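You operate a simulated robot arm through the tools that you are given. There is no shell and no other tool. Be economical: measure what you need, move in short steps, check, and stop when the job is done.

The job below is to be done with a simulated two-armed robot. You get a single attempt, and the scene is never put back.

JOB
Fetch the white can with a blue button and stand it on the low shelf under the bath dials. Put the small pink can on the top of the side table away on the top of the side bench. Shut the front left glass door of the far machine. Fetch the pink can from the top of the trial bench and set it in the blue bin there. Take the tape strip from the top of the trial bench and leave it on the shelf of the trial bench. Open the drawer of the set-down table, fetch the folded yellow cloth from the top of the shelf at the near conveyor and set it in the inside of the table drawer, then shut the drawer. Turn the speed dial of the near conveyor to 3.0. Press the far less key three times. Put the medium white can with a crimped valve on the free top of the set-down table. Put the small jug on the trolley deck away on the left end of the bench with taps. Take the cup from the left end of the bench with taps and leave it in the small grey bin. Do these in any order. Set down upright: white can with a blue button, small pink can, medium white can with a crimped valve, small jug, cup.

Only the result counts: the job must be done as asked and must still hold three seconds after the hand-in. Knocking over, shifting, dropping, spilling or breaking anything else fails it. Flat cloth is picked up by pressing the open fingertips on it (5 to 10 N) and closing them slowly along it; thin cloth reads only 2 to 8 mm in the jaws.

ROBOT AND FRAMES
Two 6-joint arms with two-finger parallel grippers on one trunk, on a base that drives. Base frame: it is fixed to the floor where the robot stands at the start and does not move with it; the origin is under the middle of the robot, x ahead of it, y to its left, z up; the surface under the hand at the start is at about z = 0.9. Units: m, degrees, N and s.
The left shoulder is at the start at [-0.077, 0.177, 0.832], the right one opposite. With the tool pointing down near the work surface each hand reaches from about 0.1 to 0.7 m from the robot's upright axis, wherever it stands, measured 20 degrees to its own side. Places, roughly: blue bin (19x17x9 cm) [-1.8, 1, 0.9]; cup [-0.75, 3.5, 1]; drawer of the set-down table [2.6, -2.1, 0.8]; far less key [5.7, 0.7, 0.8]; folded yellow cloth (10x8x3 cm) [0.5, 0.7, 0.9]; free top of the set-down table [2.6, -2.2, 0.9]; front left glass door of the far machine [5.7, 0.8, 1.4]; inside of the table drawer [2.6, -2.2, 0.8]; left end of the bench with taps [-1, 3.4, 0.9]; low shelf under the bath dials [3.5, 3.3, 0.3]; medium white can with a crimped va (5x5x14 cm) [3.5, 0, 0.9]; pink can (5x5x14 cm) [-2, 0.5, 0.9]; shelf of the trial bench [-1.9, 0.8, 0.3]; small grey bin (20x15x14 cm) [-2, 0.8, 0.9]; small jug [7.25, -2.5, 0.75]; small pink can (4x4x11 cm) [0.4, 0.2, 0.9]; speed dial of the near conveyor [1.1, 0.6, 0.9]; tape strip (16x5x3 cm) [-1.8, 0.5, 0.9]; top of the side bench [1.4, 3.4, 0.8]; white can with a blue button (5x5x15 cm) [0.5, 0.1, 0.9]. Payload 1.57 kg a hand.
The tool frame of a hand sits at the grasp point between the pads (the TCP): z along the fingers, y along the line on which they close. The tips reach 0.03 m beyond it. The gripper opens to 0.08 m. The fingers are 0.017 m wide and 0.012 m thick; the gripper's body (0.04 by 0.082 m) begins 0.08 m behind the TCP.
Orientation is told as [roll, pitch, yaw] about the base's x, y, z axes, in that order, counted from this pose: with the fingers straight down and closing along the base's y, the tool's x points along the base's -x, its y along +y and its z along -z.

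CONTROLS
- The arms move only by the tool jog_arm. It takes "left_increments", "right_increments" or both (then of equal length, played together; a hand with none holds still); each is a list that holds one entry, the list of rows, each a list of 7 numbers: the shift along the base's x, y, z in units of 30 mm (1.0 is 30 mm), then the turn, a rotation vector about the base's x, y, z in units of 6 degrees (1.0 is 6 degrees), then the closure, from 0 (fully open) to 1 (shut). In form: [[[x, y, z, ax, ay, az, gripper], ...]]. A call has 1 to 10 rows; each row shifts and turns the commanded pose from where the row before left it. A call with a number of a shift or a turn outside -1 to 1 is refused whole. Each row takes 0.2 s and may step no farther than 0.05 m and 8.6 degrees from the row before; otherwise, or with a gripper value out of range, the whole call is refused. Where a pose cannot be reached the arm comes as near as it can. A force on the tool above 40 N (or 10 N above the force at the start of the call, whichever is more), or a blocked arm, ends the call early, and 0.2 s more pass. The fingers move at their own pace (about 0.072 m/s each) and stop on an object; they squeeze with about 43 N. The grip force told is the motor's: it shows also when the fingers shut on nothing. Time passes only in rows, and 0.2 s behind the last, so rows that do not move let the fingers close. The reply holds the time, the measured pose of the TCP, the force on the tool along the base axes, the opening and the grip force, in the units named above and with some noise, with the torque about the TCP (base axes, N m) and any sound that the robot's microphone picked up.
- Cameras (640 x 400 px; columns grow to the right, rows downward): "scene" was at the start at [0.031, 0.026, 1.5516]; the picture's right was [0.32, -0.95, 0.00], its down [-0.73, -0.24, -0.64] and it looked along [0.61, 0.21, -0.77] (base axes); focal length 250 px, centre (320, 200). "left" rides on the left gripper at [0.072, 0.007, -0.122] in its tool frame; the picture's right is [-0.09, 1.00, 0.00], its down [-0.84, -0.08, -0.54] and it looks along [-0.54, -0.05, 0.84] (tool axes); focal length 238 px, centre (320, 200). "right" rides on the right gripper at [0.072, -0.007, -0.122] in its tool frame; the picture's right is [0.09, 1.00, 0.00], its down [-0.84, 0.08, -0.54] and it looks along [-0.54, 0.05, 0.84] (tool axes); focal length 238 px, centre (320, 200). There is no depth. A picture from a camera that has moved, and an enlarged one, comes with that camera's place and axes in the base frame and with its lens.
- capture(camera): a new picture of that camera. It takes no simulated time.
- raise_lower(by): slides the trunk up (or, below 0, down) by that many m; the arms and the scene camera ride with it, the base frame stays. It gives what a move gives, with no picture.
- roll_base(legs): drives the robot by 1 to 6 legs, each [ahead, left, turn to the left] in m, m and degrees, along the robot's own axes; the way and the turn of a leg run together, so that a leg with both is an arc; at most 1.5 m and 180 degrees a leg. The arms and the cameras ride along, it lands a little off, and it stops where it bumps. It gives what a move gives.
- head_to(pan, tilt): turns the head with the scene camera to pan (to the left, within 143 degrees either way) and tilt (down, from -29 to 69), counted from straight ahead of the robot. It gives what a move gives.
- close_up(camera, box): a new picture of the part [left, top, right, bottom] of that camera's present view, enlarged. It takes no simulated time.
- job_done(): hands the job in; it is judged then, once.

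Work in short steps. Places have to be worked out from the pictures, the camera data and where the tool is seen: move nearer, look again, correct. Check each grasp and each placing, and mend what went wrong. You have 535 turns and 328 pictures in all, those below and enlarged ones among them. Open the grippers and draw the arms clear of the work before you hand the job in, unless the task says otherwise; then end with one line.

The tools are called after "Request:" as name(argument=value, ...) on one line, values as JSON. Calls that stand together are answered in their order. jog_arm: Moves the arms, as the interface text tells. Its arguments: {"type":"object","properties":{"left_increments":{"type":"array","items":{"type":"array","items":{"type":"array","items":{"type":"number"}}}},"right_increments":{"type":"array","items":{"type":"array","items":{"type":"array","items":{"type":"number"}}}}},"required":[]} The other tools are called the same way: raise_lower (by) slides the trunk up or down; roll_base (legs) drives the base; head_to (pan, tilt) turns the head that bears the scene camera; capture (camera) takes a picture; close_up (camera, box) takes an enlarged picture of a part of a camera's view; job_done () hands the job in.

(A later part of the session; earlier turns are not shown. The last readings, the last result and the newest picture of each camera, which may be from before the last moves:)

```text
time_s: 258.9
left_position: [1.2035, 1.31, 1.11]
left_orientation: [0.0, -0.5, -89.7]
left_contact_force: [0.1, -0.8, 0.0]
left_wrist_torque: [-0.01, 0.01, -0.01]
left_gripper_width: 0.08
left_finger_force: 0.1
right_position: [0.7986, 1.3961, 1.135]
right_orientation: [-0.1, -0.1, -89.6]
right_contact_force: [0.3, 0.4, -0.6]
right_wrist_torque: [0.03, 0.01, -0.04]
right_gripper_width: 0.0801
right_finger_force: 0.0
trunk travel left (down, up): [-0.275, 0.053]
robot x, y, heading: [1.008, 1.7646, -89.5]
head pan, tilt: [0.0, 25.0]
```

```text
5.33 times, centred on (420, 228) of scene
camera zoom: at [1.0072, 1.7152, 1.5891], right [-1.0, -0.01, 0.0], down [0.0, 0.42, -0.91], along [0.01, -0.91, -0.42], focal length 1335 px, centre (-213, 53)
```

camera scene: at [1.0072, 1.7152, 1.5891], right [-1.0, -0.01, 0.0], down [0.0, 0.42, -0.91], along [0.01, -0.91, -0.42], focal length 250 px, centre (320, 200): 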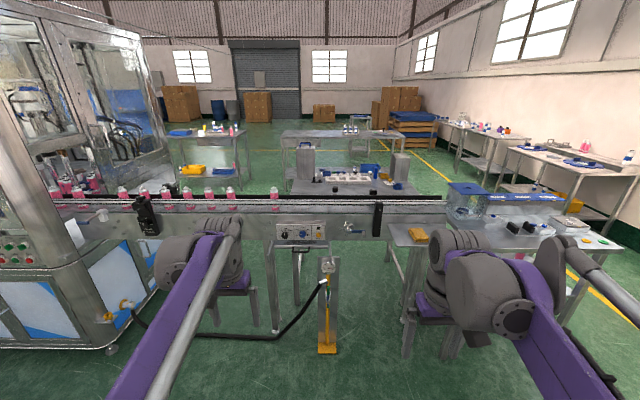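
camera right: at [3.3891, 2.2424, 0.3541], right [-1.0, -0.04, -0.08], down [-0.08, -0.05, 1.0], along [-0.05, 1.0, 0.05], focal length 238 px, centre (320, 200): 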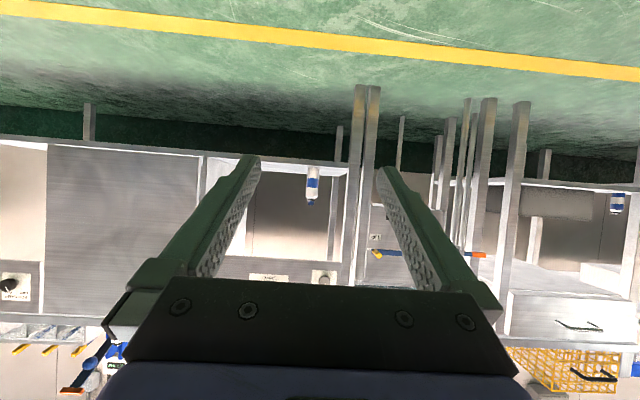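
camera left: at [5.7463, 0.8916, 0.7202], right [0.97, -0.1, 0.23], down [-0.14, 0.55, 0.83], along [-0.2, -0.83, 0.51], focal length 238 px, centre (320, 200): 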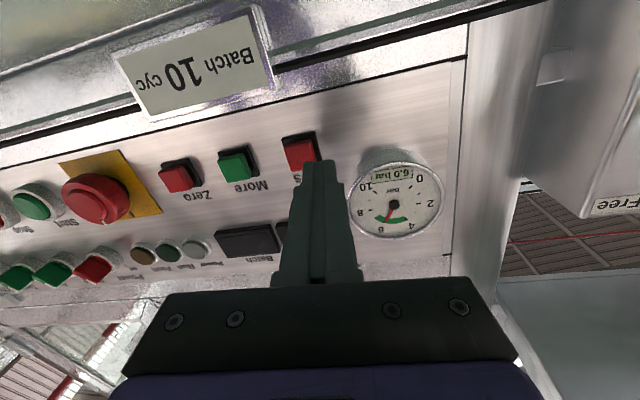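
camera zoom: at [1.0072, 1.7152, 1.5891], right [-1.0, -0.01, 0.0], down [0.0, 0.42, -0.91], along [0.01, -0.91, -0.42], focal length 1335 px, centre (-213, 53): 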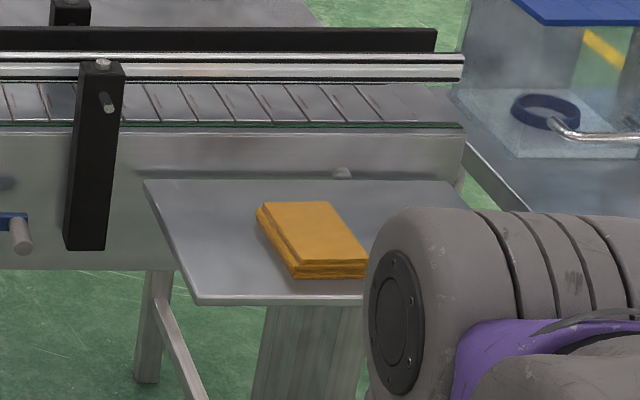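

Speed dial (blue knob) points at ≈1.2, at about (1.11,0.63,0.90); 3.0 is straight up, so ~80° clockwise. Orient the left hand horizontally before approaching.

Request:
jog_arm(left_increments=[[[0, 0, -0.3, -1, 0, 0, 0], [0, 0, -0.3, -1, 0, 0, 0], [0, 0, -0.3, -1, 0, 0, 0], [0, 0, -0.3, -1, 0, 0, 0], [0, 0, -0.3, -1, 0, 0, 0], [0, 0, -0.3, -1, 0, 0, 0], [0, 0, -0.3, -1, 0, 0, 0], [0, 0, -0.3, -1, 0, 0, 0], [0, 0, -0.3, -1, 0, 0, 0], [0, 0, -0.3, -1, 0, 0, 0]]])

Request:
jog_arm(left_increments=[[[0.2, 0, -0.3, -1, 0, 0, 0], [0.2, 0, -0.3, -1, 0, 0, 0], [0.2, 0, -0.3, -1, 0, 0, 0], [0.2, 0, -0.3, -1, 0, 0, 0], [0.2, 0, -0.3, -1, 0, 0, 0]]])

Request:
roll_base(legs=[[0.4, -0.15, -0.5]])

Request:
capture(camera="left")

Request:
capture(camera="scene")

```text
time_s: 261.1
left_position: [1.2053, 1.3091, 1.0213]
left_orientation: [-0.7, -60.6, -89.1]
left_contact_force: [0.0, -0.5, 0.8]
left_wrist_torque: [0.02, -0.01, -0.01]
left_gripper_width: 0.0802
left_finger_force: 0.0
right_position: [0.7989, 1.3948, 1.1355]
right_orientation: [0.0, -0.1, -89.6]
right_contact_force: [0.0, 0.6, 0.0]
right_wrist_torque: [-0.02, -0.02, -0.01]
right_gripper_width: 0.0797
right_finger_force: 0.0
trunk travel left (down, up): [-0.275, 0.053]
robot x, y, heading: [1.0068, 1.7677, -89.6]
head pan, tilt: [0.0, 25.0]
```

```text
time_s: 262.3
left_position: [1.234, 1.3084, 0.9735]
left_orientation: [-145.6, -89.5, 55.6]
left_contact_force: [-0.7, 0.0, -0.3]
left_wrist_torque: [0.0, 0.02, 0.03]
left_gripper_width: 0.0803
left_finger_force: 0.0
right_position: [0.7986, 1.3945, 1.1357]
right_orientation: [0.0, 0.1, -89.5]
right_contact_force: [0.6, 0.0, 1.0]
right_wrist_torque: [0.04, -0.03, 0.02]
right_gripper_width: 0.08
right_finger_force: 0.0
trunk travel left (down, up): [-0.275, 0.053]
robot x, y, heading: [1.0081, 1.7634, -89.6]
head pan, tilt: [0.0, 25.0]
```

```text
time_s: 265.0
left_position: [1.0832, 0.8963, 0.9742]
left_orientation: [-140.6, -89.5, 50.5]
left_contact_force: [-0.8, -0.2, 0.8]
left_wrist_torque: [-0.02, 0.0, 0.02]
left_gripper_width: 0.08
left_finger_force: 0.1
right_position: [0.6489, 0.9844, 1.1352]
right_orientation: [0.0, 0.0, -89.6]
right_contact_force: [0.6, -0.3, 0.2]
right_wrist_torque: [-0.01, 0.03, 0.01]
right_gripper_width: 0.08
right_finger_force: 0.0
trunk travel left (down, up): [-0.275, 0.053]
robot x, y, heading: [0.8606, 1.3512, -89.5]
head pan, tilt: [0.0, 25.0]
```

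```text
255 pictures are left
camera left: at [1.0894, 1.0179, 0.9004], right [1.0, 0.0, 0.09], down [-0.07, 0.55, 0.83], along [-0.05, -0.84, 0.55], focal length 238 px, centre (320, 200)
```

left: 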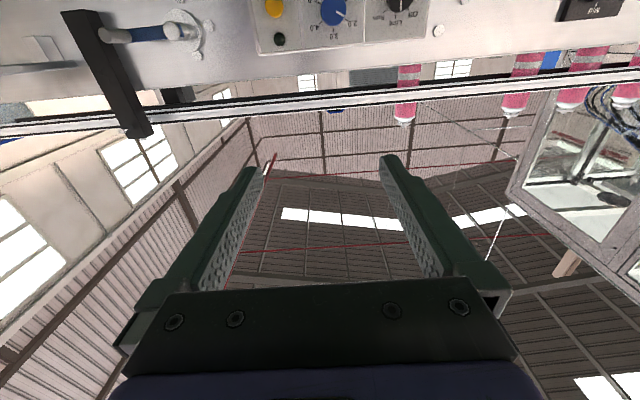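

```text
254 pictures are left
camera scene: at [0.8587, 1.3026, 1.589], right [-1.0, -0.01, 0.0], down [0.0, 0.42, -0.91], along [0.01, -0.91, -0.42], focal length 250 px, centre (320, 200)
```

scene: 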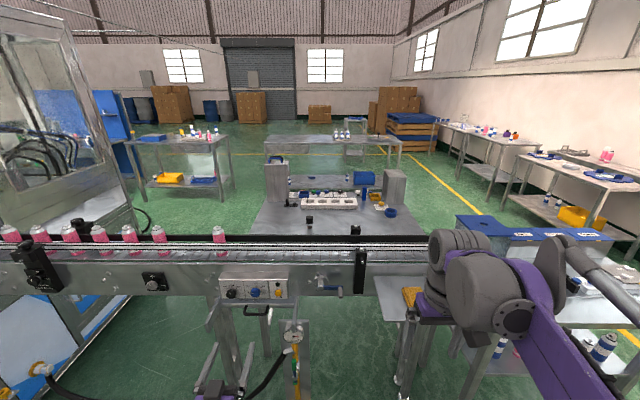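

Enlarge both views for a better fix on the knob.

Request:
close_up(camera="scene", box=[205, 262, 305, 324])

Request:
close_up(camera="left", box=[250, 0, 430, 112])

```text
6.40 times, centred on (255, 293) of scene
camera zoom: at [0.8587, 1.3026, 1.589], right [-1.0, -0.01, 0.0], down [0.0, 0.42, -0.91], along [0.01, -0.91, -0.42], focal length 1602 px, centre (736, -395)
```

zoom: 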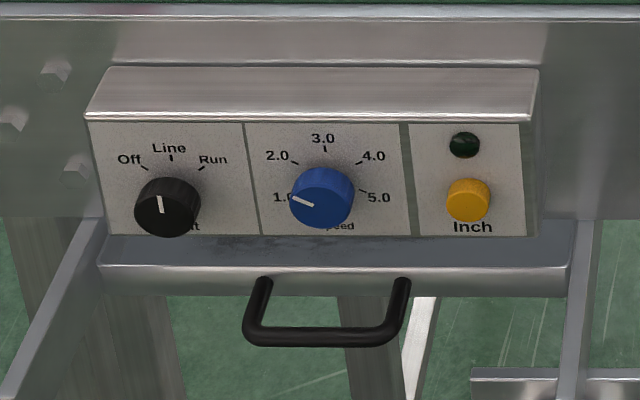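

```text
3.56 times, centred on (340, 56) of left
camera zoom: at [1.0894, 1.0179, 0.9004], right [1.0, 0.0, 0.09], down [-0.07, 0.55, 0.83], along [-0.05, -0.84, 0.55], focal length 848 px, centre (249, 712)
```

zoom: 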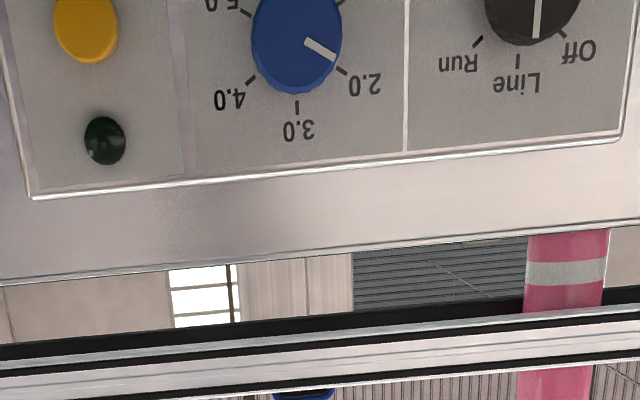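

Knob fixed at ≈(1.113,0.585,0.867) by three views. Lower trunk 8 cm, align, and pre-roll the wrist +40° about y.

Request:
raise_lower(by=-0.08)

Request:
jog_arm(left_increments=[[[0.2, -0.6, -0.15, 0, 0.9, 0, 0], [0.2, -0.6, -0.15, 0, 0.9, 0, 0], [0.2, -0.6, -0.15, 0, 0.9, 0, 0], [0.2, -0.6, -0.15, 0, 0.9, 0, 0], [0.2, -0.6, -0.15, 0, 0.9, 0, 0], [0, -0.6, -0.15, 0, 0.9, 0, 0], [0, -0.6, 0, 0, 0.9, 0, 0], [0, -0.6, 0, 0, 0.4, 0, 0]]])

Request:
capture(camera="left")

Request:
capture(camera="scene")

```text
time_s: 266.2
left_position: [1.0841, 0.8957, 0.8942]
left_orientation: [-139.5, -89.4, 49.3]
left_contact_force: [0.5, 0.1, -0.7]
left_wrist_torque: [0.0, 0.01, 0.04]
left_gripper_width: 0.0803
left_finger_force: 0.1
right_position: [0.6489, 0.9835, 1.0551]
right_orientation: [-0.1, 0.0, -89.8]
right_contact_force: [0.2, 0.9, -0.4]
right_wrist_torque: [0.0, -0.02, -0.02]
right_gripper_width: 0.0799
right_finger_force: 0.1
trunk travel left (down, up): [-0.195, 0.133]
robot x, y, heading: [0.8568, 1.3542, -89.5]
head pan, tilt: [0.0, 25.0]
```

```text
time_s: 268.0
left_position: [1.1159, 0.752, 0.8672]
left_orientation: [-90.7, -49.3, 0.8]
left_contact_force: [-0.3, 0.3, -0.7]
left_wrist_torque: [-0.03, 0.01, 0.01]
left_gripper_width: 0.08
left_finger_force: 0.0
right_position: [0.6497, 0.9835, 1.056]
right_orientation: [0.0, 0.0, -89.7]
right_contact_force: [0.5, 0.0, 0.0]
right_wrist_torque: [0.0, 0.0, 0.01]
right_gripper_width: 0.0802
right_finger_force: 0.0
trunk travel left (down, up): [-0.195, 0.133]
robot x, y, heading: [0.8598, 1.3508, -89.8]
head pan, tilt: [0.0, 25.0]
```

```text
251 pictures are left
camera left: at [1.0733, 0.8727, 0.8066], right [0.82, 0.0, -0.58], down [0.48, 0.55, 0.68], along [0.32, -0.84, 0.45], focal length 238 px, centre (320, 200)
```

left: 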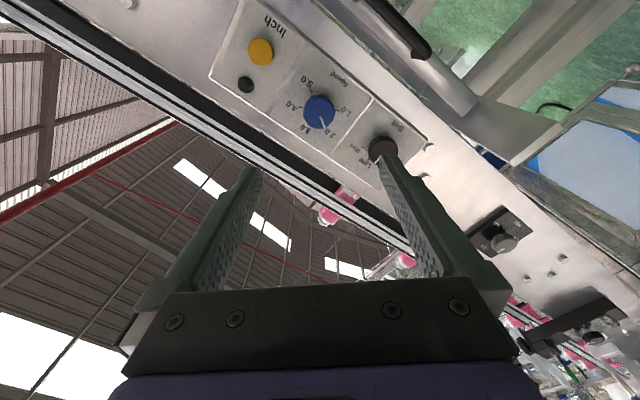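

```text
250 pictures are left
camera scene: at [0.8588, 1.2995, 1.5078], right [-1.0, -0.01, 0.0], down [0.0, 0.42, -0.91], along [0.01, -0.91, -0.42], focal length 250 px, centre (320, 200)
```

scene: 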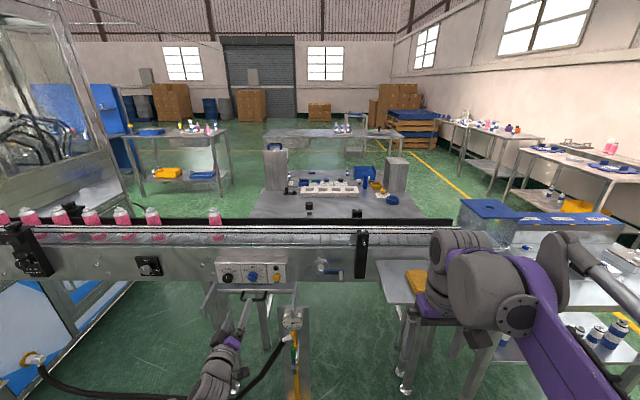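

Alignment confirmed. Advance around the knob.

Request:
jog_arm(left_increments=[[[-0.05, -0.9, -0.05, 0, 0, 0, 0], [-0.05, -0.9, -0.05, 0, 0, 0, 0], [0, -0.9, 0, 0, 0, 0, 0], [0, -0.9, 0, 0, 0, 0, 0], [0, -0.7, 0, 0, 0, 0, 0], [0, -0.4, 0, 0, 0, 0, 0]]])

Request:
capture(camera="left")

Request:
close_up(camera="scene", box=[195, 235, 315, 310])

```text
time_s: 269.4
left_position: [1.112, 0.6119, 0.8644]
left_orientation: [-90.7, -49.4, 0.7]
left_contact_force: [-1.1, 0.6, -0.3]
left_wrist_torque: [-0.01, 0.01, -0.02]
left_gripper_width: 0.08
left_finger_force: 0.1
right_position: [0.6502, 0.9843, 1.0552]
right_orientation: [0.0, 0.0, -89.7]
right_contact_force: [0.5, 0.1, 0.3]
right_wrist_torque: [-0.01, 0.0, 0.01]
right_gripper_width: 0.0799
right_finger_force: 0.0
trunk travel left (down, up): [-0.195, 0.133]
robot x, y, heading: [0.8588, 1.3555, -89.4]
head pan, tilt: [0.0, 25.0]
```

```text
249 pictures are left
camera left: at [1.0688, 0.734, 0.8039], right [0.82, 0.0, -0.58], down [0.48, 0.55, 0.68], along [0.32, -0.84, 0.45], focal length 238 px, centre (320, 200)
```

left: 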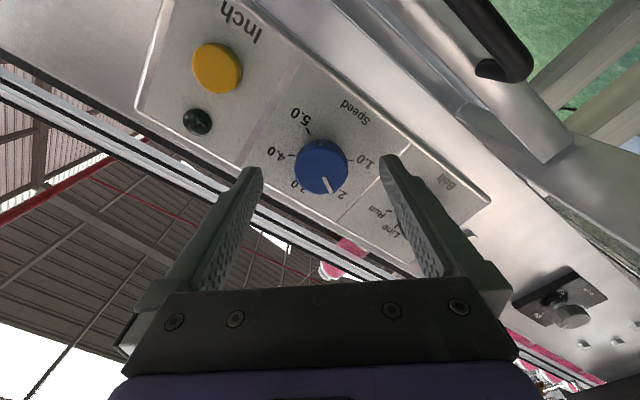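

```text
5.33 times, centred on (255, 272) of scene
camera zoom: at [0.8587, 1.2998, 1.5078], right [-1.0, -0.01, 0.0], down [0.0, 0.42, -0.91], along [0.01, -0.91, -0.42], focal length 1335 px, centre (667, -187)
```

zoom: 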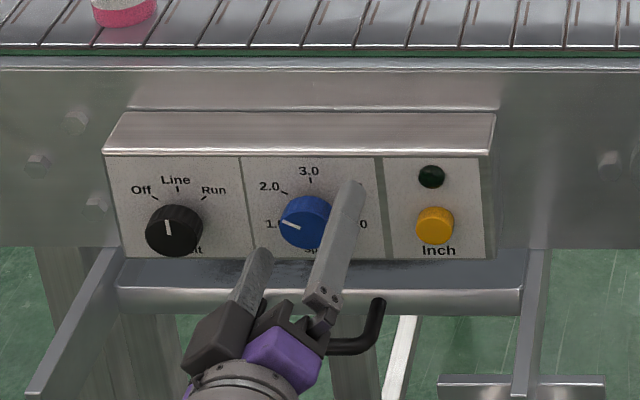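

Pointer is ≈60° left of 3.0 (≈1.9). Advance about 12 mm more so the pads cover the knob.

Request:
jog_arm(left_increments=[[[0, -0.2, 0, 0, 0, 0, 0], [0, -0.2, 0, 0, 0, 0, 0]]])

Request:
capture(camera="left")

```text
time_s: 270.0
left_position: [1.1097, 0.5999, 0.8635]
left_orientation: [-90.7, -49.3, 0.7]
left_contact_force: [-0.4, -0.1, -1.0]
left_wrist_torque: [0.02, 0.02, -0.02]
left_gripper_width: 0.08
left_finger_force: 0.0
right_position: [0.6496, 0.9848, 1.0549]
right_orientation: [-0.1, 0.0, -89.7]
right_contact_force: [0.2, -0.1, -0.2]
right_wrist_torque: [0.0, -0.03, -0.02]
right_gripper_width: 0.0801
right_finger_force: 0.1
trunk travel left (down, up): [-0.195, 0.133]
robot x, y, heading: [0.8619, 1.352, -89.7]
head pan, tilt: [0.0, 25.0]
```

```text
247 pictures are left
camera left: at [1.0674, 0.7213, 0.8031], right [0.82, 0.0, -0.58], down [0.48, 0.55, 0.68], along [0.32, -0.84, 0.45], focal length 238 px, centre (320, 200)
```

left: 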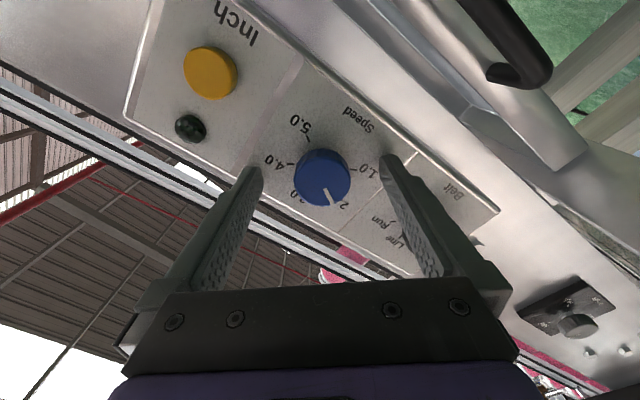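

Close on the knob.

Request:
jog_arm(left_increments=[[[0, -0.12, 0.03, 0, 0, 0, 0], [0, 0, 0, 0, 0, 0, 0.4], [0, 0, 0, 0, 0, 0, 0.7], [0, 0, 0, 0, 0, 0, 1], [0, 0, 0, 0, 0, 0, 1]]])

Request:
capture(camera="left")

```text
time_s: 271.2
left_position: [1.1121, 0.5957, 0.8623]
left_orientation: [-90.4, -49.5, 0.7]
left_contact_force: [5.0, 3.2, -10.3]
left_wrist_torque: [0.07, -0.03, 0.34]
left_gripper_width: 0.0354
left_finger_force: 42.5
right_position: [0.6499, 0.9829, 1.0546]
right_orientation: [-0.1, 0.1, -89.6]
right_contact_force: [-0.3, 0.4, 0.0]
right_wrist_torque: [0.0, -0.02, 0.02]
right_gripper_width: 0.0801
right_finger_force: 0.1
trunk travel left (down, up): [-0.195, 0.133]
robot x, y, heading: [0.8611, 1.3559, -89.8]
head pan, tilt: [0.0, 25.0]
```

```text
246 pictures are left
camera left: at [1.0689, 0.7173, 0.8032], right [0.82, 0.0, -0.58], down [0.48, 0.55, 0.68], along [0.32, -0.84, 0.45], focal length 238 px, centre (320, 200)
```

left: 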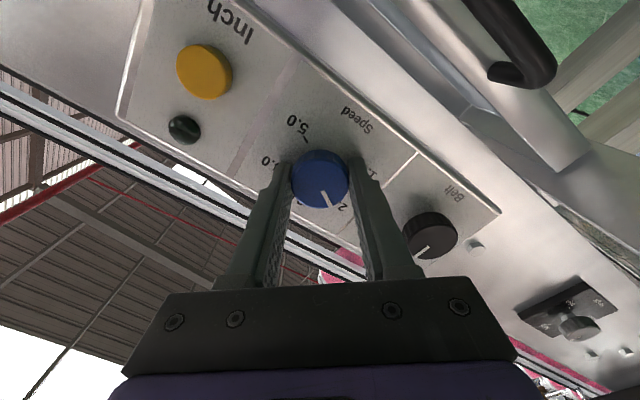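

Gripped. Turn clockwise 30° first.

Request:
jog_arm(left_increments=[[[0, 0, 0, 0, -1, 0, 1], [0, 0, 0, 0, -1, 0, 1], [0, 0, 0, 0, -1, 0, 1], [0, 0, 0, 0, -1, 0, 1], [0, 0, 0, 0, -1, 0, 1]]])

Request:
close_up(camera="scene", box=[195, 235, 315, 310])

Request:
capture(camera="left")

```text
time_s: 272.4
left_position: [1.112, 0.5953, 0.8632]
left_orientation: [-91.9, -79.4, 1.9]
left_contact_force: [6.9, 13.8, -19.7]
left_wrist_torque: [0.77, 0.06, 0.09]
left_gripper_width: 0.0355
left_finger_force: 42.0
right_position: [0.6499, 0.9838, 1.0534]
right_orientation: [-0.1, 0.0, -89.8]
right_contact_force: [0.3, -0.6, 0.0]
right_wrist_torque: [-0.02, -0.06, 0.02]
right_gripper_width: 0.0801
right_finger_force: 0.0
trunk travel left (down, up): [-0.195, 0.133]
robot x, y, heading: [0.8589, 1.3518, -89.6]
head pan, tilt: [0.0, 25.0]
```

```text
5.33 times, centred on (255, 272) of scene
camera zoom: at [0.8606, 1.2991, 1.5078], right [-1.0, -0.01, 0.0], down [0.0, 0.42, -0.91], along [0.01, -0.91, -0.42], focal length 1335 px, centre (667, -187)
```

zoom: 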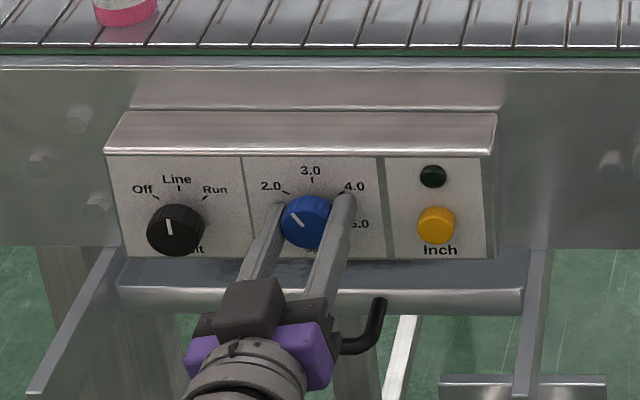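

```text
244 pictures are left
camera left: at [1.1044, 0.7174, 0.7903], right [1.0, 0.0, -0.09], down [0.08, 0.55, 0.83], along [0.05, -0.84, 0.54], focal length 238 px, centre (320, 200)
```

left: 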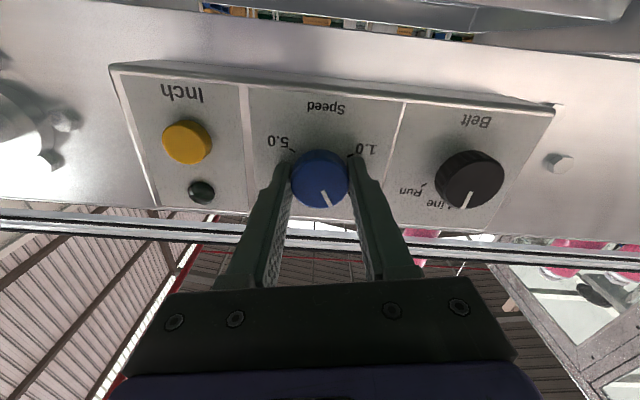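

Pointer is ≈28° short of 3.0. Turn another 24° and check.

Request:
jog_arm(left_increments=[[[0, 0, 0, 0, -1, 0, 1], [0, 0, 0, 0, -1, 0, 1], [0, 0, 0, 0, -1, 0, 1], [0, 0, 0, 0, -1, 0, 1]]])

Request:
close_up(camera="scene", box=[225, 250, 285, 288])

Request:
close_up(camera="left", box=[240, 110, 400, 210])

```text
time_s: 273.4
left_position: [1.1134, 0.5955, 0.8629]
left_orientation: [91.6, -76.6, 178.3]
left_contact_force: [8.3, 12.1, -19.2]
left_wrist_torque: [-0.08, 0.04, 0.04]
left_gripper_width: 0.0353
left_finger_force: 42.4
right_position: [0.6507, 0.982, 1.0549]
right_orientation: [-0.1, 0.1, -89.7]
right_contact_force: [0.3, 0.5, 0.0]
right_wrist_torque: [0.0, 0.01, 0.03]
right_gripper_width: 0.0803
right_finger_force: 0.1
trunk travel left (down, up): [-0.195, 0.133]
robot x, y, heading: [0.8621, 1.3547, -89.6]
head pan, tilt: [0.0, 25.0]
```

```text
10.53 times, centred on (255, 269) of scene
camera zoom: at [0.8607, 1.2989, 1.5077], right [-1.0, -0.01, 0.0], down [0.0, 0.42, -0.91], along [0.0, -0.91, -0.42], focal length 2636 px, centre (1004, -526)
```

zoom: 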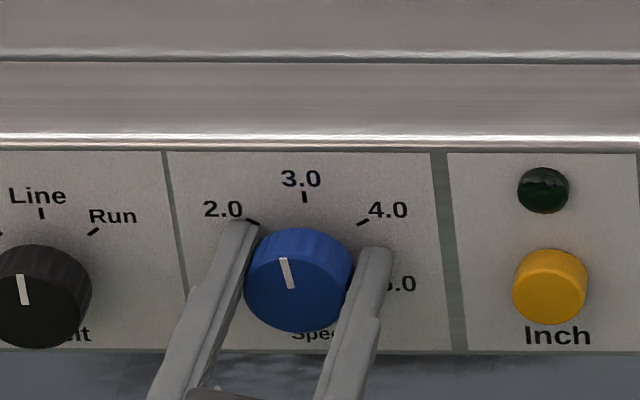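

```text
4.00 times, centred on (320, 160) of left
camera zoom: at [1.1345, 0.7173, 0.7939], right [0.95, 0.0, 0.32], down [-0.27, 0.55, 0.79], along [-0.18, -0.84, 0.52], focal length 953 px, centre (320, 360)
```

zoom: 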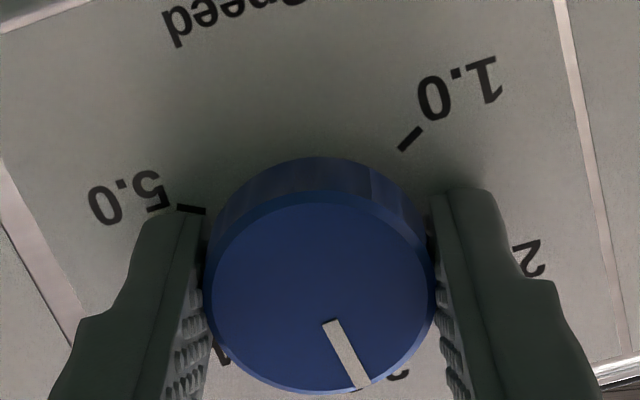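

Pointer is about 4° short of 3.0. Turn 4° more, then release slightly and check.

Request:
jog_arm(left_increments=[[[0, 0, 0, 0, -0.7, 0, 1], [0, 0, 0, 0, 0, 0, 1]]])

Request:
jog_arm(left_increments=[[[0, 0, 0, 0, 0, 0, 0.5], [0, 0, 0, 0, 0, 0, 0.35], [0, 0, 0, 0, 0, 0, 0.2], [0, 0.5, 0, 0, 0, 0, 0.2], [0, 0.8, 0, 0, 0, 0, 0.2]]])

Request:
close_up(camera="scene", box=[225, 250, 285, 288])

Request:
close_up(camera="left", box=[240, 70, 400, 170])

```text
time_s: 274.0
left_position: [1.1116, 0.5958, 0.8638]
left_orientation: [91.0, -72.4, 178.9]
left_contact_force: [6.7, 13.3, -21.2]
left_wrist_torque: [0.03, -0.03, -0.02]
left_gripper_width: 0.0354
left_finger_force: 42.7
right_position: [0.6506, 0.9826, 1.0542]
right_orientation: [-0.1, 0.1, -89.7]
right_contact_force: [-0.3, -0.3, -0.6]
right_wrist_torque: [0.01, 0.0, 0.02]
right_gripper_width: 0.0799
right_finger_force: 0.1
trunk travel left (down, up): [-0.195, 0.133]
robot x, y, heading: [0.857, 1.3553, -89.5]
head pan, tilt: [0.0, 25.0]
```

```text
time_s: 275.2
left_position: [1.1101, 0.633, 0.8651]
left_orientation: [91.5, -72.4, 178.3]
left_contact_force: [0.4, 0.4, -0.2]
left_wrist_torque: [0.0, -0.02, 0.02]
left_gripper_width: 0.0639
left_finger_force: 0.0
right_position: [0.6502, 0.9842, 1.0555]
right_orientation: [-0.1, 0.0, -89.6]
right_contact_force: [-0.3, 0.1, 0.5]
right_wrist_torque: [0.02, 0.01, 0.02]
right_gripper_width: 0.0802
right_finger_force: 0.1
trunk travel left (down, up): [-0.195, 0.133]
robot x, y, heading: [0.8584, 1.3519, -89.7]
head pan, tilt: [0.0, 25.0]
```

```text
10.53 times, centred on (255, 269) of scene
camera zoom: at [0.8587, 1.3004, 1.5078], right [-1.0, -0.01, 0.0], down [0.0, 0.42, -0.91], along [0.01, -0.91, -0.42], focal length 2636 px, centre (1004, -526)
```

zoom: 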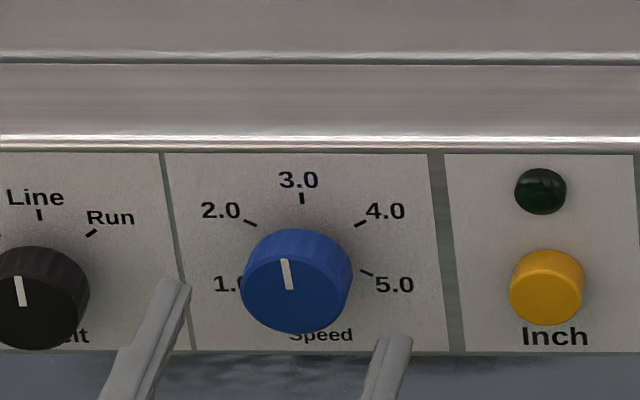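

```text
4.00 times, centred on (320, 120) of left
camera zoom: at [1.1382, 0.7546, 0.7974], right [0.92, 0.0, 0.39], down [-0.32, 0.55, 0.77], along [-0.21, -0.84, 0.51], focal length 953 px, centre (320, 520)
```

zoom: 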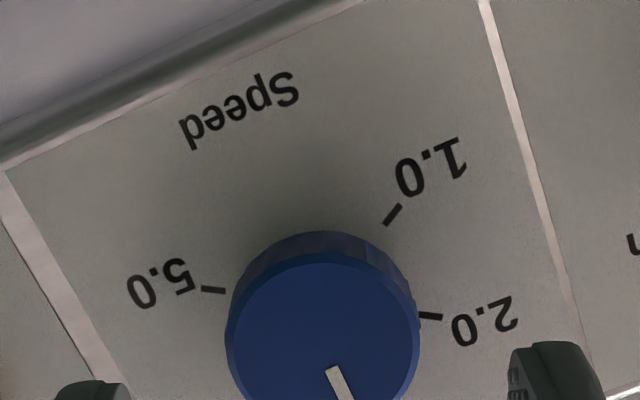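

Nearly identical lean to the "Line" pointer, so close to vertical. Retreat and verify with the hand camera.

Request:
jog_arm(left_increments=[[[0, 0.9, 0, 0, 0, 0, 0], [0, 0.9, 0, 0, 0, 0, 0]]])

Request:
close_up(camera="left", box=[240, 40, 400, 140])

```text
time_s: 275.8
left_position: [1.11, 0.6877, 0.8636]
left_orientation: [91.4, -72.4, 178.4]
left_contact_force: [-0.6, -0.8, 0.0]
left_wrist_torque: [-0.01, 0.01, 0.0]
left_gripper_width: 0.0798
left_finger_force: 0.1
right_position: [0.6488, 0.9845, 1.0555]
right_orientation: [0.1, 0.0, -89.6]
right_contact_force: [0.1, -0.2, -0.1]
right_wrist_torque: [0.0, -0.01, 0.0]
right_gripper_width: 0.0798
right_finger_force: 0.1
trunk travel left (down, up): [-0.195, 0.133]
robot x, y, heading: [0.8567, 1.3506, -89.6]
head pan, tilt: [0.0, 25.0]
```

```text
4.00 times, centred on (320, 90) of left
camera zoom: at [1.1383, 0.8102, 0.7962], right [0.92, 0.0, 0.39], down [-0.32, 0.55, 0.77], along [-0.22, -0.84, 0.51], focal length 953 px, centre (320, 640)
```

zoom: 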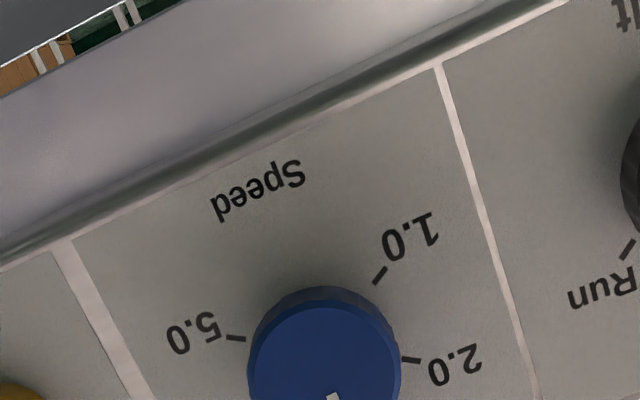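

Wrong crop; take the lower part of that view.

Request:
close_up(camera="left", box=[260, 90, 400, 178])

```text
4.55 times, centred on (330, 134) of left
camera zoom: at [1.1383, 0.8102, 0.7962], right [0.92, 0.0, 0.39], down [-0.32, 0.55, 0.77], along [-0.22, -0.84, 0.51], focal length 1083 px, centre (274, 500)
```

zoom: 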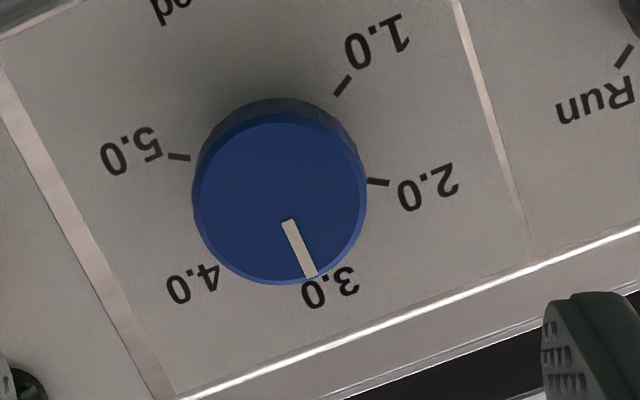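

Dial reads ≈3.0 (within ~2°). Now retract the left hand and restore it to pointing down, away from the conveyor.

Request:
roll_base(legs=[[-0.3, 0, 0]])

Request:
jog_arm(left_increments=[[[0, 0.3, 0.3, 0, 1, 0, 0], [0, 0.3, 0.3, 0, 1, 0, 0], [0, 0.3, 0.3, 0, 1, 0, 0], [0, 0.3, 0.3, 1, 0, 0, 0], [0, 0.3, 0.3, 1, 0, 0, 0], [0, 0.3, 0.3, 1, 0, 0, 0], [0, 0.3, 0.3, 1, 0, 0, 0], [0, 0.3, 0.3, 1, 0, 0, 0], [0, 0.3, 0.3, 1, 0, 0, 0], [0, 0.3, 0.3, 1, 0, 0, 0]]])

Request:
jog_arm(left_increments=[[[0, 0.3, 0.3, 1, 0, 0, 0], [0, 0.3, 0.3, 1, 0, 0, 0], [0, 0.3, 0.3, 1, 0, 0, 0], [0, 0.3, 0.3, 1, 0, 0, 0], [0, 0.3, 0.3, 1, 0, 0, 0], [0, 0.3, 0.3, 1, 0, 0, 0], [0, 0, 0.3, 1, 0, 0, 0], [0, 0, 0.3, 1, 0, 0, 0]]])

Request:
raise_lower(by=0.08)

Request:
head_to(pan=-20, tilt=40)

Request:
capture(camera="scene")

Request:
capture(camera="right")

```text
time_s: 277.8
left_position: [1.1072, 0.9863, 0.8654]
left_orientation: [91.5, -72.4, 178.1]
left_contact_force: [-0.6, -0.2, 0.3]
left_wrist_torque: [0.0, 0.03, 0.0]
left_gripper_width: 0.08
left_finger_force: 0.0
right_position: [0.6467, 1.2828, 1.0546]
right_orientation: [0.0, 0.0, -89.8]
right_contact_force: [0.6, -0.1, 0.3]
right_wrist_torque: [-0.01, 0.0, -0.03]
right_gripper_width: 0.0796
right_finger_force: 0.1
trunk travel left (down, up): [-0.195, 0.133]
robot x, y, heading: [0.8573, 1.6522, -89.7]
head pan, tilt: [0.0, 25.0]
```

```text
time_s: 280.0
left_position: [1.1078, 1.0748, 0.9538]
left_orientation: [-0.7, -48.5, -89.4]
left_contact_force: [0.2, -0.5, 0.6]
left_wrist_torque: [0.0, 0.01, -0.02]
left_gripper_width: 0.08
left_finger_force: 0.0
right_position: [0.6461, 1.2841, 1.0553]
right_orientation: [0.1, 0.0, -90.0]
right_contact_force: [-0.9, 0.4, -0.3]
right_wrist_torque: [-0.03, 0.02, -0.04]
right_gripper_width: 0.0804
right_finger_force: 0.0
trunk travel left (down, up): [-0.195, 0.133]
robot x, y, heading: [0.8611, 1.6548, -89.8]
head pan, tilt: [0.0, 25.0]
```

```text
time_s: 281.8
left_position: [1.108, 1.1293, 1.026]
left_orientation: [-0.3, -0.4, -89.5]
left_contact_force: [0.7, 0.6, 0.2]
left_wrist_torque: [0.02, 0.0, 0.0]
left_gripper_width: 0.0802
left_finger_force: 0.0
right_position: [0.6464, 1.2829, 1.0544]
right_orientation: [-0.1, 0.0, -89.7]
right_contact_force: [-0.7, 0.0, -0.2]
right_wrist_torque: [0.02, -0.02, 0.02]
right_gripper_width: 0.0803
right_finger_force: 0.0
trunk travel left (down, up): [-0.195, 0.133]
robot x, y, heading: [0.8588, 1.6496, -89.7]
head pan, tilt: [0.0, 25.0]
```

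```text
time_s: 283.0
left_position: [1.1071, 1.1322, 1.1053]
left_orientation: [-0.3, -0.5, -89.6]
left_contact_force: [0.2, 0.1, 0.5]
left_wrist_torque: [0.04, 0.01, 0.01]
left_gripper_width: 0.0799
left_finger_force: 0.1
right_position: [0.6463, 1.2848, 1.1348]
right_orientation: [0.0, 0.0, -89.8]
right_contact_force: [0.1, -0.2, -1.0]
right_wrist_torque: [0.03, 0.04, 0.02]
right_gripper_width: 0.08
right_finger_force: 0.0
trunk travel left (down, up): [-0.275, 0.053]
robot x, y, heading: [0.86, 1.6506, -89.6]
head pan, tilt: [0.0, 25.0]
```

```text
time_s: 283.8
left_position: [1.1073, 1.1302, 1.106]
left_orientation: [-0.2, -0.5, -89.7]
left_contact_force: [-0.2, -0.3, 0.4]
left_wrist_torque: [0.01, -0.02, 0.01]
left_gripper_width: 0.0798
left_finger_force: 0.1
right_position: [0.6473, 1.2828, 1.1343]
right_orientation: [-0.1, 0.1, -89.8]
right_contact_force: [-0.2, 0.2, -0.6]
right_wrist_torque: [-0.01, -0.01, 0.0]
right_gripper_width: 0.0803
right_finger_force: 0.0
trunk travel left (down, up): [-0.275, 0.053]
robot x, y, heading: [0.8558, 1.6491, -89.5]
head pan, tilt: [-20.0, 40.0]
```

```text
237 pictures are left
camera scene: at [0.8282, 1.6137, 1.5658], right [-0.94, 0.34, 0.0], down [0.22, 0.6, -0.77], along [-0.26, -0.72, -0.64], focal length 250 px, centre (320, 200)
```

scene: 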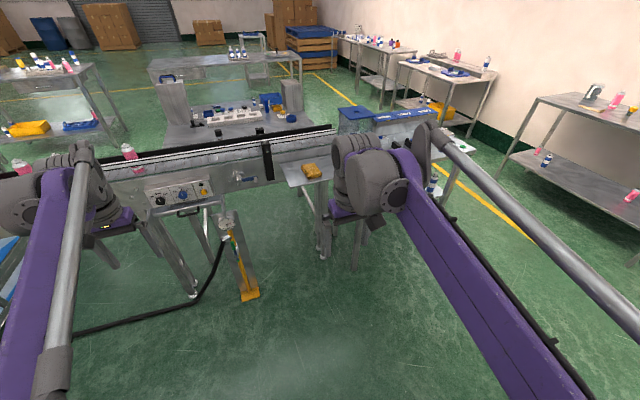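

```text
236 pictures are left
camera right: at [0.6403, 1.3556, 1.2555], right [1.0, 0.09, 0.0], down [0.08, -0.84, 0.54], along [0.05, -0.54, -0.84], focal length 238 px, centre (320, 200)
```

right: 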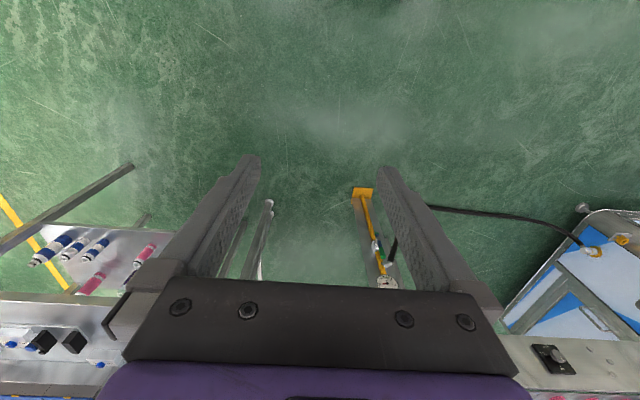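

Cloth is at about (0.52,0.647,0.90). Roll closer and put the right hand above it.

Request:
roll_base(legs=[[0.42, -0.11, -0.4]])

Request:
jog_arm(right_increments=[[[0, -1, 0, 0, 0, 0, 0], [0, -1, 0, 0, 0, 0, 0], [0, -1, 0, 0, 0, 0, 0], [0, -1, 0, 0, 0, 0, 0], [0, -1, 0, 0, 0, 0, 0], [0, -0.7, 0, 0, 0, 0, 0]]])

Request:
capture(camera="right")

```text
time_s: 286.4
left_position: [0.996, 0.7224, 1.1052]
left_orientation: [-0.3, -0.4, -90.0]
left_contact_force: [-0.2, -0.8, -0.3]
left_wrist_torque: [0.01, 0.01, 0.02]
left_gripper_width: 0.08
left_finger_force: 0.2
right_position: [0.5376, 0.8781, 1.1365]
right_orientation: [-0.1, 0.0, -90.3]
right_contact_force: [0.6, -0.2, 0.1]
right_wrist_torque: [-0.05, 0.04, 0.01]
right_gripper_width: 0.0798
right_finger_force: 0.0
trunk travel left (down, up): [-0.275, 0.053]
robot x, y, heading: [0.7496, 1.2448, -90.3]
head pan, tilt: [-20.0, 40.0]
```

```text
time_s: 287.8
left_position: [0.9954, 0.7211, 1.106]
left_orientation: [-0.3, -0.5, -90.0]
left_contact_force: [0.4, -0.5, 0.2]
left_wrist_torque: [0.0, -0.03, 0.0]
left_gripper_width: 0.0799
left_finger_force: 0.0
right_position: [0.5395, 0.7056, 1.1333]
right_orientation: [0.1, 0.1, -90.2]
right_contact_force: [0.8, -0.2, -0.1]
right_wrist_torque: [0.0, -0.01, 0.02]
right_gripper_width: 0.0801
right_finger_force: 0.0
trunk travel left (down, up): [-0.275, 0.053]
robot x, y, heading: [0.7517, 1.2448, -90.3]
head pan, tilt: [-20.0, 40.0]
```

```text
235 pictures are left
camera right: at [0.5328, 0.7789, 1.254], right [1.0, 0.09, 0.0], down [0.07, -0.84, 0.54], along [0.05, -0.54, -0.84], focal length 238 px, centre (320, 200)
```

right: 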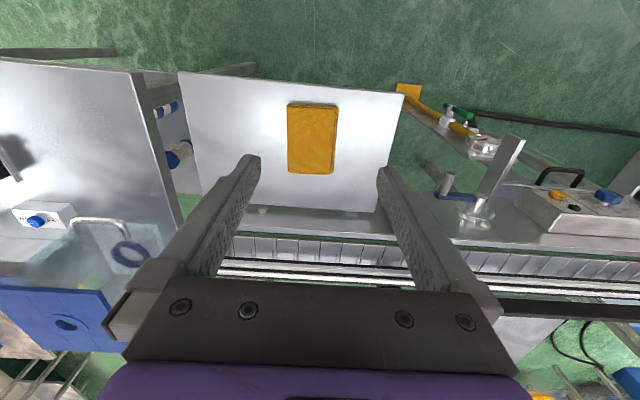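

Cloth centre ≈(0.532,0.663), 8 cm wide along x. Move over it with fingers a bit closed and descend to just above.

Request:
jog_arm(right_increments=[[[-0.1, -0.7, -0.5, 0, 0, 0, 0.15], [-0.1, -0.7, -0.5, 0, 0, 0, 0.2], [0, 0, -1, 0, 0, 0, 0.2], [0, 0, -1, 0, 0, 0, 0.2], [0, 0, -1, 0, 0, 0, 0.2], [0, 0, -1, 0, 0, 0, 0.2], [0, 0, -0.7, 0, 0, 0, 0.2]]])

Request:
capture(camera="right")

```text
time_s: 289.4
left_position: [0.995, 0.7217, 1.1074]
left_orientation: [-0.2, -0.6, -90.1]
left_contact_force: [-0.3, 0.3, 0.3]
left_wrist_torque: [0.02, 0.02, -0.04]
left_gripper_width: 0.0799
left_finger_force: 0.1
right_position: [0.5314, 0.6652, 0.9671]
right_orientation: [0.1, 0.0, -90.2]
right_contact_force: [0.9, -0.1, -0.6]
right_wrist_torque: [-0.02, 0.02, -0.02]
right_gripper_width: 0.0639
right_finger_force: 0.1
trunk travel left (down, up): [-0.275, 0.053]
robot x, y, heading: [0.7477, 1.2491, -90.3]
head pan, tilt: [-20.0, 40.0]
```

```text
234 pictures are left
camera right: at [0.5244, 0.7387, 1.086], right [1.0, 0.09, 0.0], down [0.07, -0.84, 0.54], along [0.05, -0.54, -0.84], focal length 238 px, centre (320, 200)
```

right: 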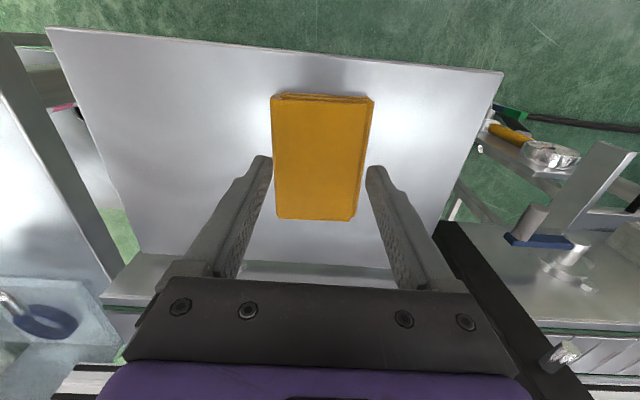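

Cloth top z≈0.906, hand centred. Lower to contact in small steps.

Request:
jog_arm(right_increments=[[[0, 0, -0.5, 0, 0, 0, 0.2], [0, 0, -0.35, 0, 0, 0, 0.2], [0, 0, -0.15, 0, 0, 0, 0.2]]])

Request:
jog_arm(right_increments=[[[0, 0, -0.1, 0, 0, 0, 0.2], [0, 0, 0, 0, 0, 0, 0.2]]])

```text
time_s: 289.9
left_position: [0.9951, 0.7228, 1.1061]
left_orientation: [-0.3, -0.6, -90.0]
left_contact_force: [-0.3, 0.6, 1.2]
left_wrist_torque: [-0.02, -0.01, -0.01]
left_gripper_width: 0.08
left_finger_force: 0.1
right_position: [0.531, 0.6664, 0.9514]
right_orientation: [-0.1, -0.1, -90.3]
right_contact_force: [1.0, 2.0, 20.9]
right_wrist_torque: [0.07, -0.09, 0.04]
right_gripper_width: 0.0643
right_finger_force: 0.0
trunk travel left (down, up): [-0.275, 0.053]
robot x, y, heading: [0.7474, 1.2477, -90.0]
head pan, tilt: [-20.0, 40.0]
stopped in row 2 (right hand): the force on the tool passed its limit at 54 N (the readings are from after the stop); the commanded pose is now the measured one
```

```text
time_s: 290.3
left_position: [0.9969, 0.7239, 1.1063]
left_orientation: [-0.3, -0.6, -90.0]
left_contact_force: [0.5, -0.4, 0.2]
left_wrist_torque: [-0.02, 0.02, 0.03]
left_gripper_width: 0.0799
left_finger_force: 0.1
right_position: [0.5312, 0.6668, 0.951]
right_orientation: [-0.1, -0.2, -90.3]
right_contact_force: [1.2, 2.8, 26.2]
right_wrist_torque: [0.05, -0.11, -0.03]
right_gripper_width: 0.064
right_finger_force: 0.0
trunk travel left (down, up): [-0.275, 0.053]
robot x, y, heading: [0.7508, 1.2437, -90.0]
head pan, tilt: [-20.0, 40.0]
stopped in row 1 (right hand): the force on the tool passed its limit at 46 N (the readings are from after the stop); the commanded pose is now the measured one
```

Contact at z 0.951 with too much force. Ease up about 1 mm.

Request:
jog_arm(right_increments=[[[0, 0, 0.06, 0, 0, 0, 0.2], [0, 0, 0, 0, 0, 0, 0.2]]])

```text
time_s: 290.9
left_position: [0.9962, 0.7232, 1.1064]
left_orientation: [-0.3, -0.5, -90.0]
left_contact_force: [0.1, -0.1, -0.1]
left_wrist_torque: [0.0, 0.01, -0.02]
left_gripper_width: 0.0799
left_finger_force: 0.0
right_position: [0.5312, 0.6675, 0.9518]
right_orientation: [-0.1, -0.2, -90.4]
right_contact_force: [2.4, 5.8, 12.7]
right_wrist_torque: [0.18, -0.16, -0.02]
right_gripper_width: 0.0642
right_finger_force: 0.0
trunk travel left (down, up): [-0.275, 0.053]
robot x, y, heading: [0.75, 1.2457, -90.1]
head pan, tilt: [-20.0, 40.0]
```

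Request:
jog_arm(right_increments=[[[0, 0, 0.02, 0, 0, 0, 0.2], [0, 0, 0, 0, 0, 0, 0.3], [0, 0, 0, 0, 0, 0, 0.4], [0, 0, 0, 0, 0, 0, 0.5], [0, 0, 0, 0, 0, 0, 0.6], [0, 0, 0, 0, 0, 0, 0.7], [0, 0, 0, 0, 0, 0, 0.8], [0, 0, 0, 0, 0, 0, 0.9], [0, 0, 0, 0, 0, 0, 1], [0, 0, 0, 0, 0, 0, 1]]])

Request:
capture(camera="right")

```text
time_s: 293.1
left_position: [0.9957, 0.7226, 1.1064]
left_orientation: [-0.3, -0.5, -90.0]
left_contact_force: [-0.3, 0.1, -0.9]
left_wrist_torque: [0.02, 0.03, 0.03]
left_gripper_width: 0.0797
left_finger_force: 0.1
right_position: [0.5291, 0.6659, 0.9515]
right_orientation: [-0.1, -0.2, -90.3]
right_contact_force: [1.4, 0.8, 5.5]
right_wrist_torque: [0.01, 0.0, -0.03]
right_gripper_width: 0.0
right_finger_force: 21.5
trunk travel left (down, up): [-0.275, 0.053]
robot x, y, heading: [0.7462, 1.2419, -90.2]
head pan, tilt: [-20.0, 40.0]
```

```text
233 pictures are left
camera right: at [0.5239, 0.7388, 1.0715], right [1.0, 0.09, 0.0], down [0.07, -0.84, 0.55], along [0.05, -0.54, -0.84], focal length 238 px, centre (320, 200)
```

right: 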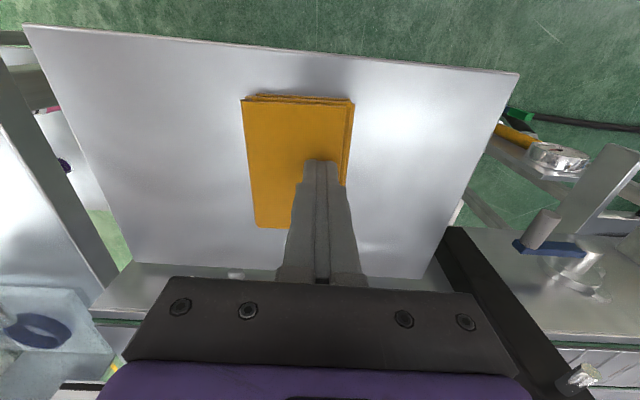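

Fingers slid over it; the pad is stiff and measures ≈7.1 cm wide, so it fits between open fingers. Lift, reopen and re-centre.

Request:
jog_arm(right_increments=[[[0, 0, 1, 0, 0, 0, 0.5], [0, 0, 1, 0, 0, 0, 0], [0, 0, 0.5, 0, 0, 0, 0], [0, 0, 0, 0, 0, 0, 0]]])

Request:
capture(camera="right")

```text
time_s: 294.1
left_position: [0.9956, 0.7222, 1.106]
left_orientation: [-0.2, -0.5, -89.9]
left_contact_force: [0.2, -0.1, 0.0]
left_wrist_torque: [0.0, -0.01, 0.01]
left_gripper_width: 0.08
left_finger_force: 0.1
right_position: [0.5295, 0.6669, 1.0261]
right_orientation: [0.0, -0.2, -90.3]
right_contact_force: [0.1, 0.2, -0.5]
right_wrist_torque: [0.0, 0.0, 0.01]
right_gripper_width: 0.0801
right_finger_force: 0.0
trunk travel left (down, up): [-0.275, 0.053]
robot x, y, heading: [0.7529, 1.2433, -90.2]
head pan, tilt: [-20.0, 40.0]
```

```text
232 pictures are left
camera right: at [0.5237, 0.7386, 1.1461], right [1.0, 0.09, 0.0], down [0.07, -0.84, 0.54], along [0.05, -0.54, -0.84], focal length 238 px, centre (320, 200)
```

right: 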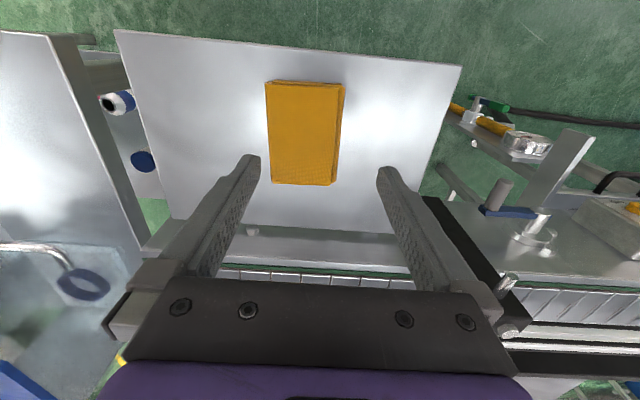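

Pad is ≈6.5×10 cm centred at (0.5146,0.6625). Shift and descend astride it.

Request:
jog_arm(right_increments=[[[-0.5, -0.14, 0, 0, 0, 0, 0], [0, 0, -0.7, 0, 0, 0, 0], [0, 0, -0.7, 0, 0, 0, 0], [0, 0, -0.7, 0, 0, 0, 0], [0, 0, -0.4, 0, 0, 0, 0], [0, 0, -0.4, 0, 0, 0, 0], [0, 0, -0.35, 0, 0, 0, 0]]])

Request:
capture(camera="right")

```text
time_s: 295.7
left_position: [0.9957, 0.7236, 1.1064]
left_orientation: [-0.3, -0.6, -90.0]
left_contact_force: [0.3, 0.4, -0.5]
left_wrist_torque: [0.0, 0.01, -0.01]
left_gripper_width: 0.0802
left_finger_force: 0.0
right_position: [0.5175, 0.662, 0.9292]
right_orientation: [0.0, -0.4, -90.2]
right_contact_force: [-2.0, -7.7, 23.3]
right_wrist_torque: [-0.03, -0.93, -0.16]
right_gripper_width: 0.0788
right_finger_force: 0.1
trunk travel left (down, up): [-0.275, 0.053]
robot x, y, heading: [0.7537, 1.2435, -90.0]
head pan, tilt: [-20.0, 40.0]
```

```text
231 pictures are left
camera right: at [0.5103, 0.7345, 1.0499], right [1.0, 0.09, 0.0], down [0.07, -0.83, 0.55], along [0.05, -0.55, -0.84], focal length 238 px, centre (320, 200)
```

right: 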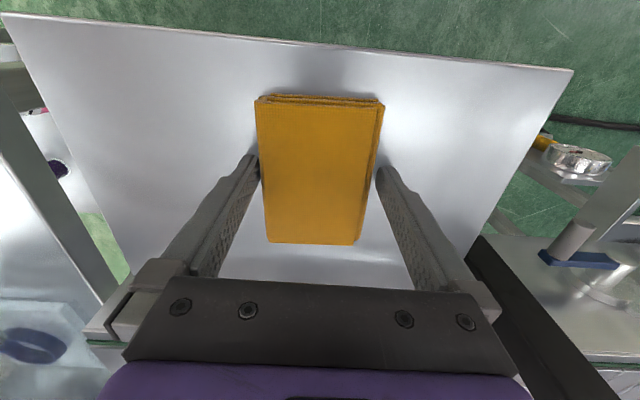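

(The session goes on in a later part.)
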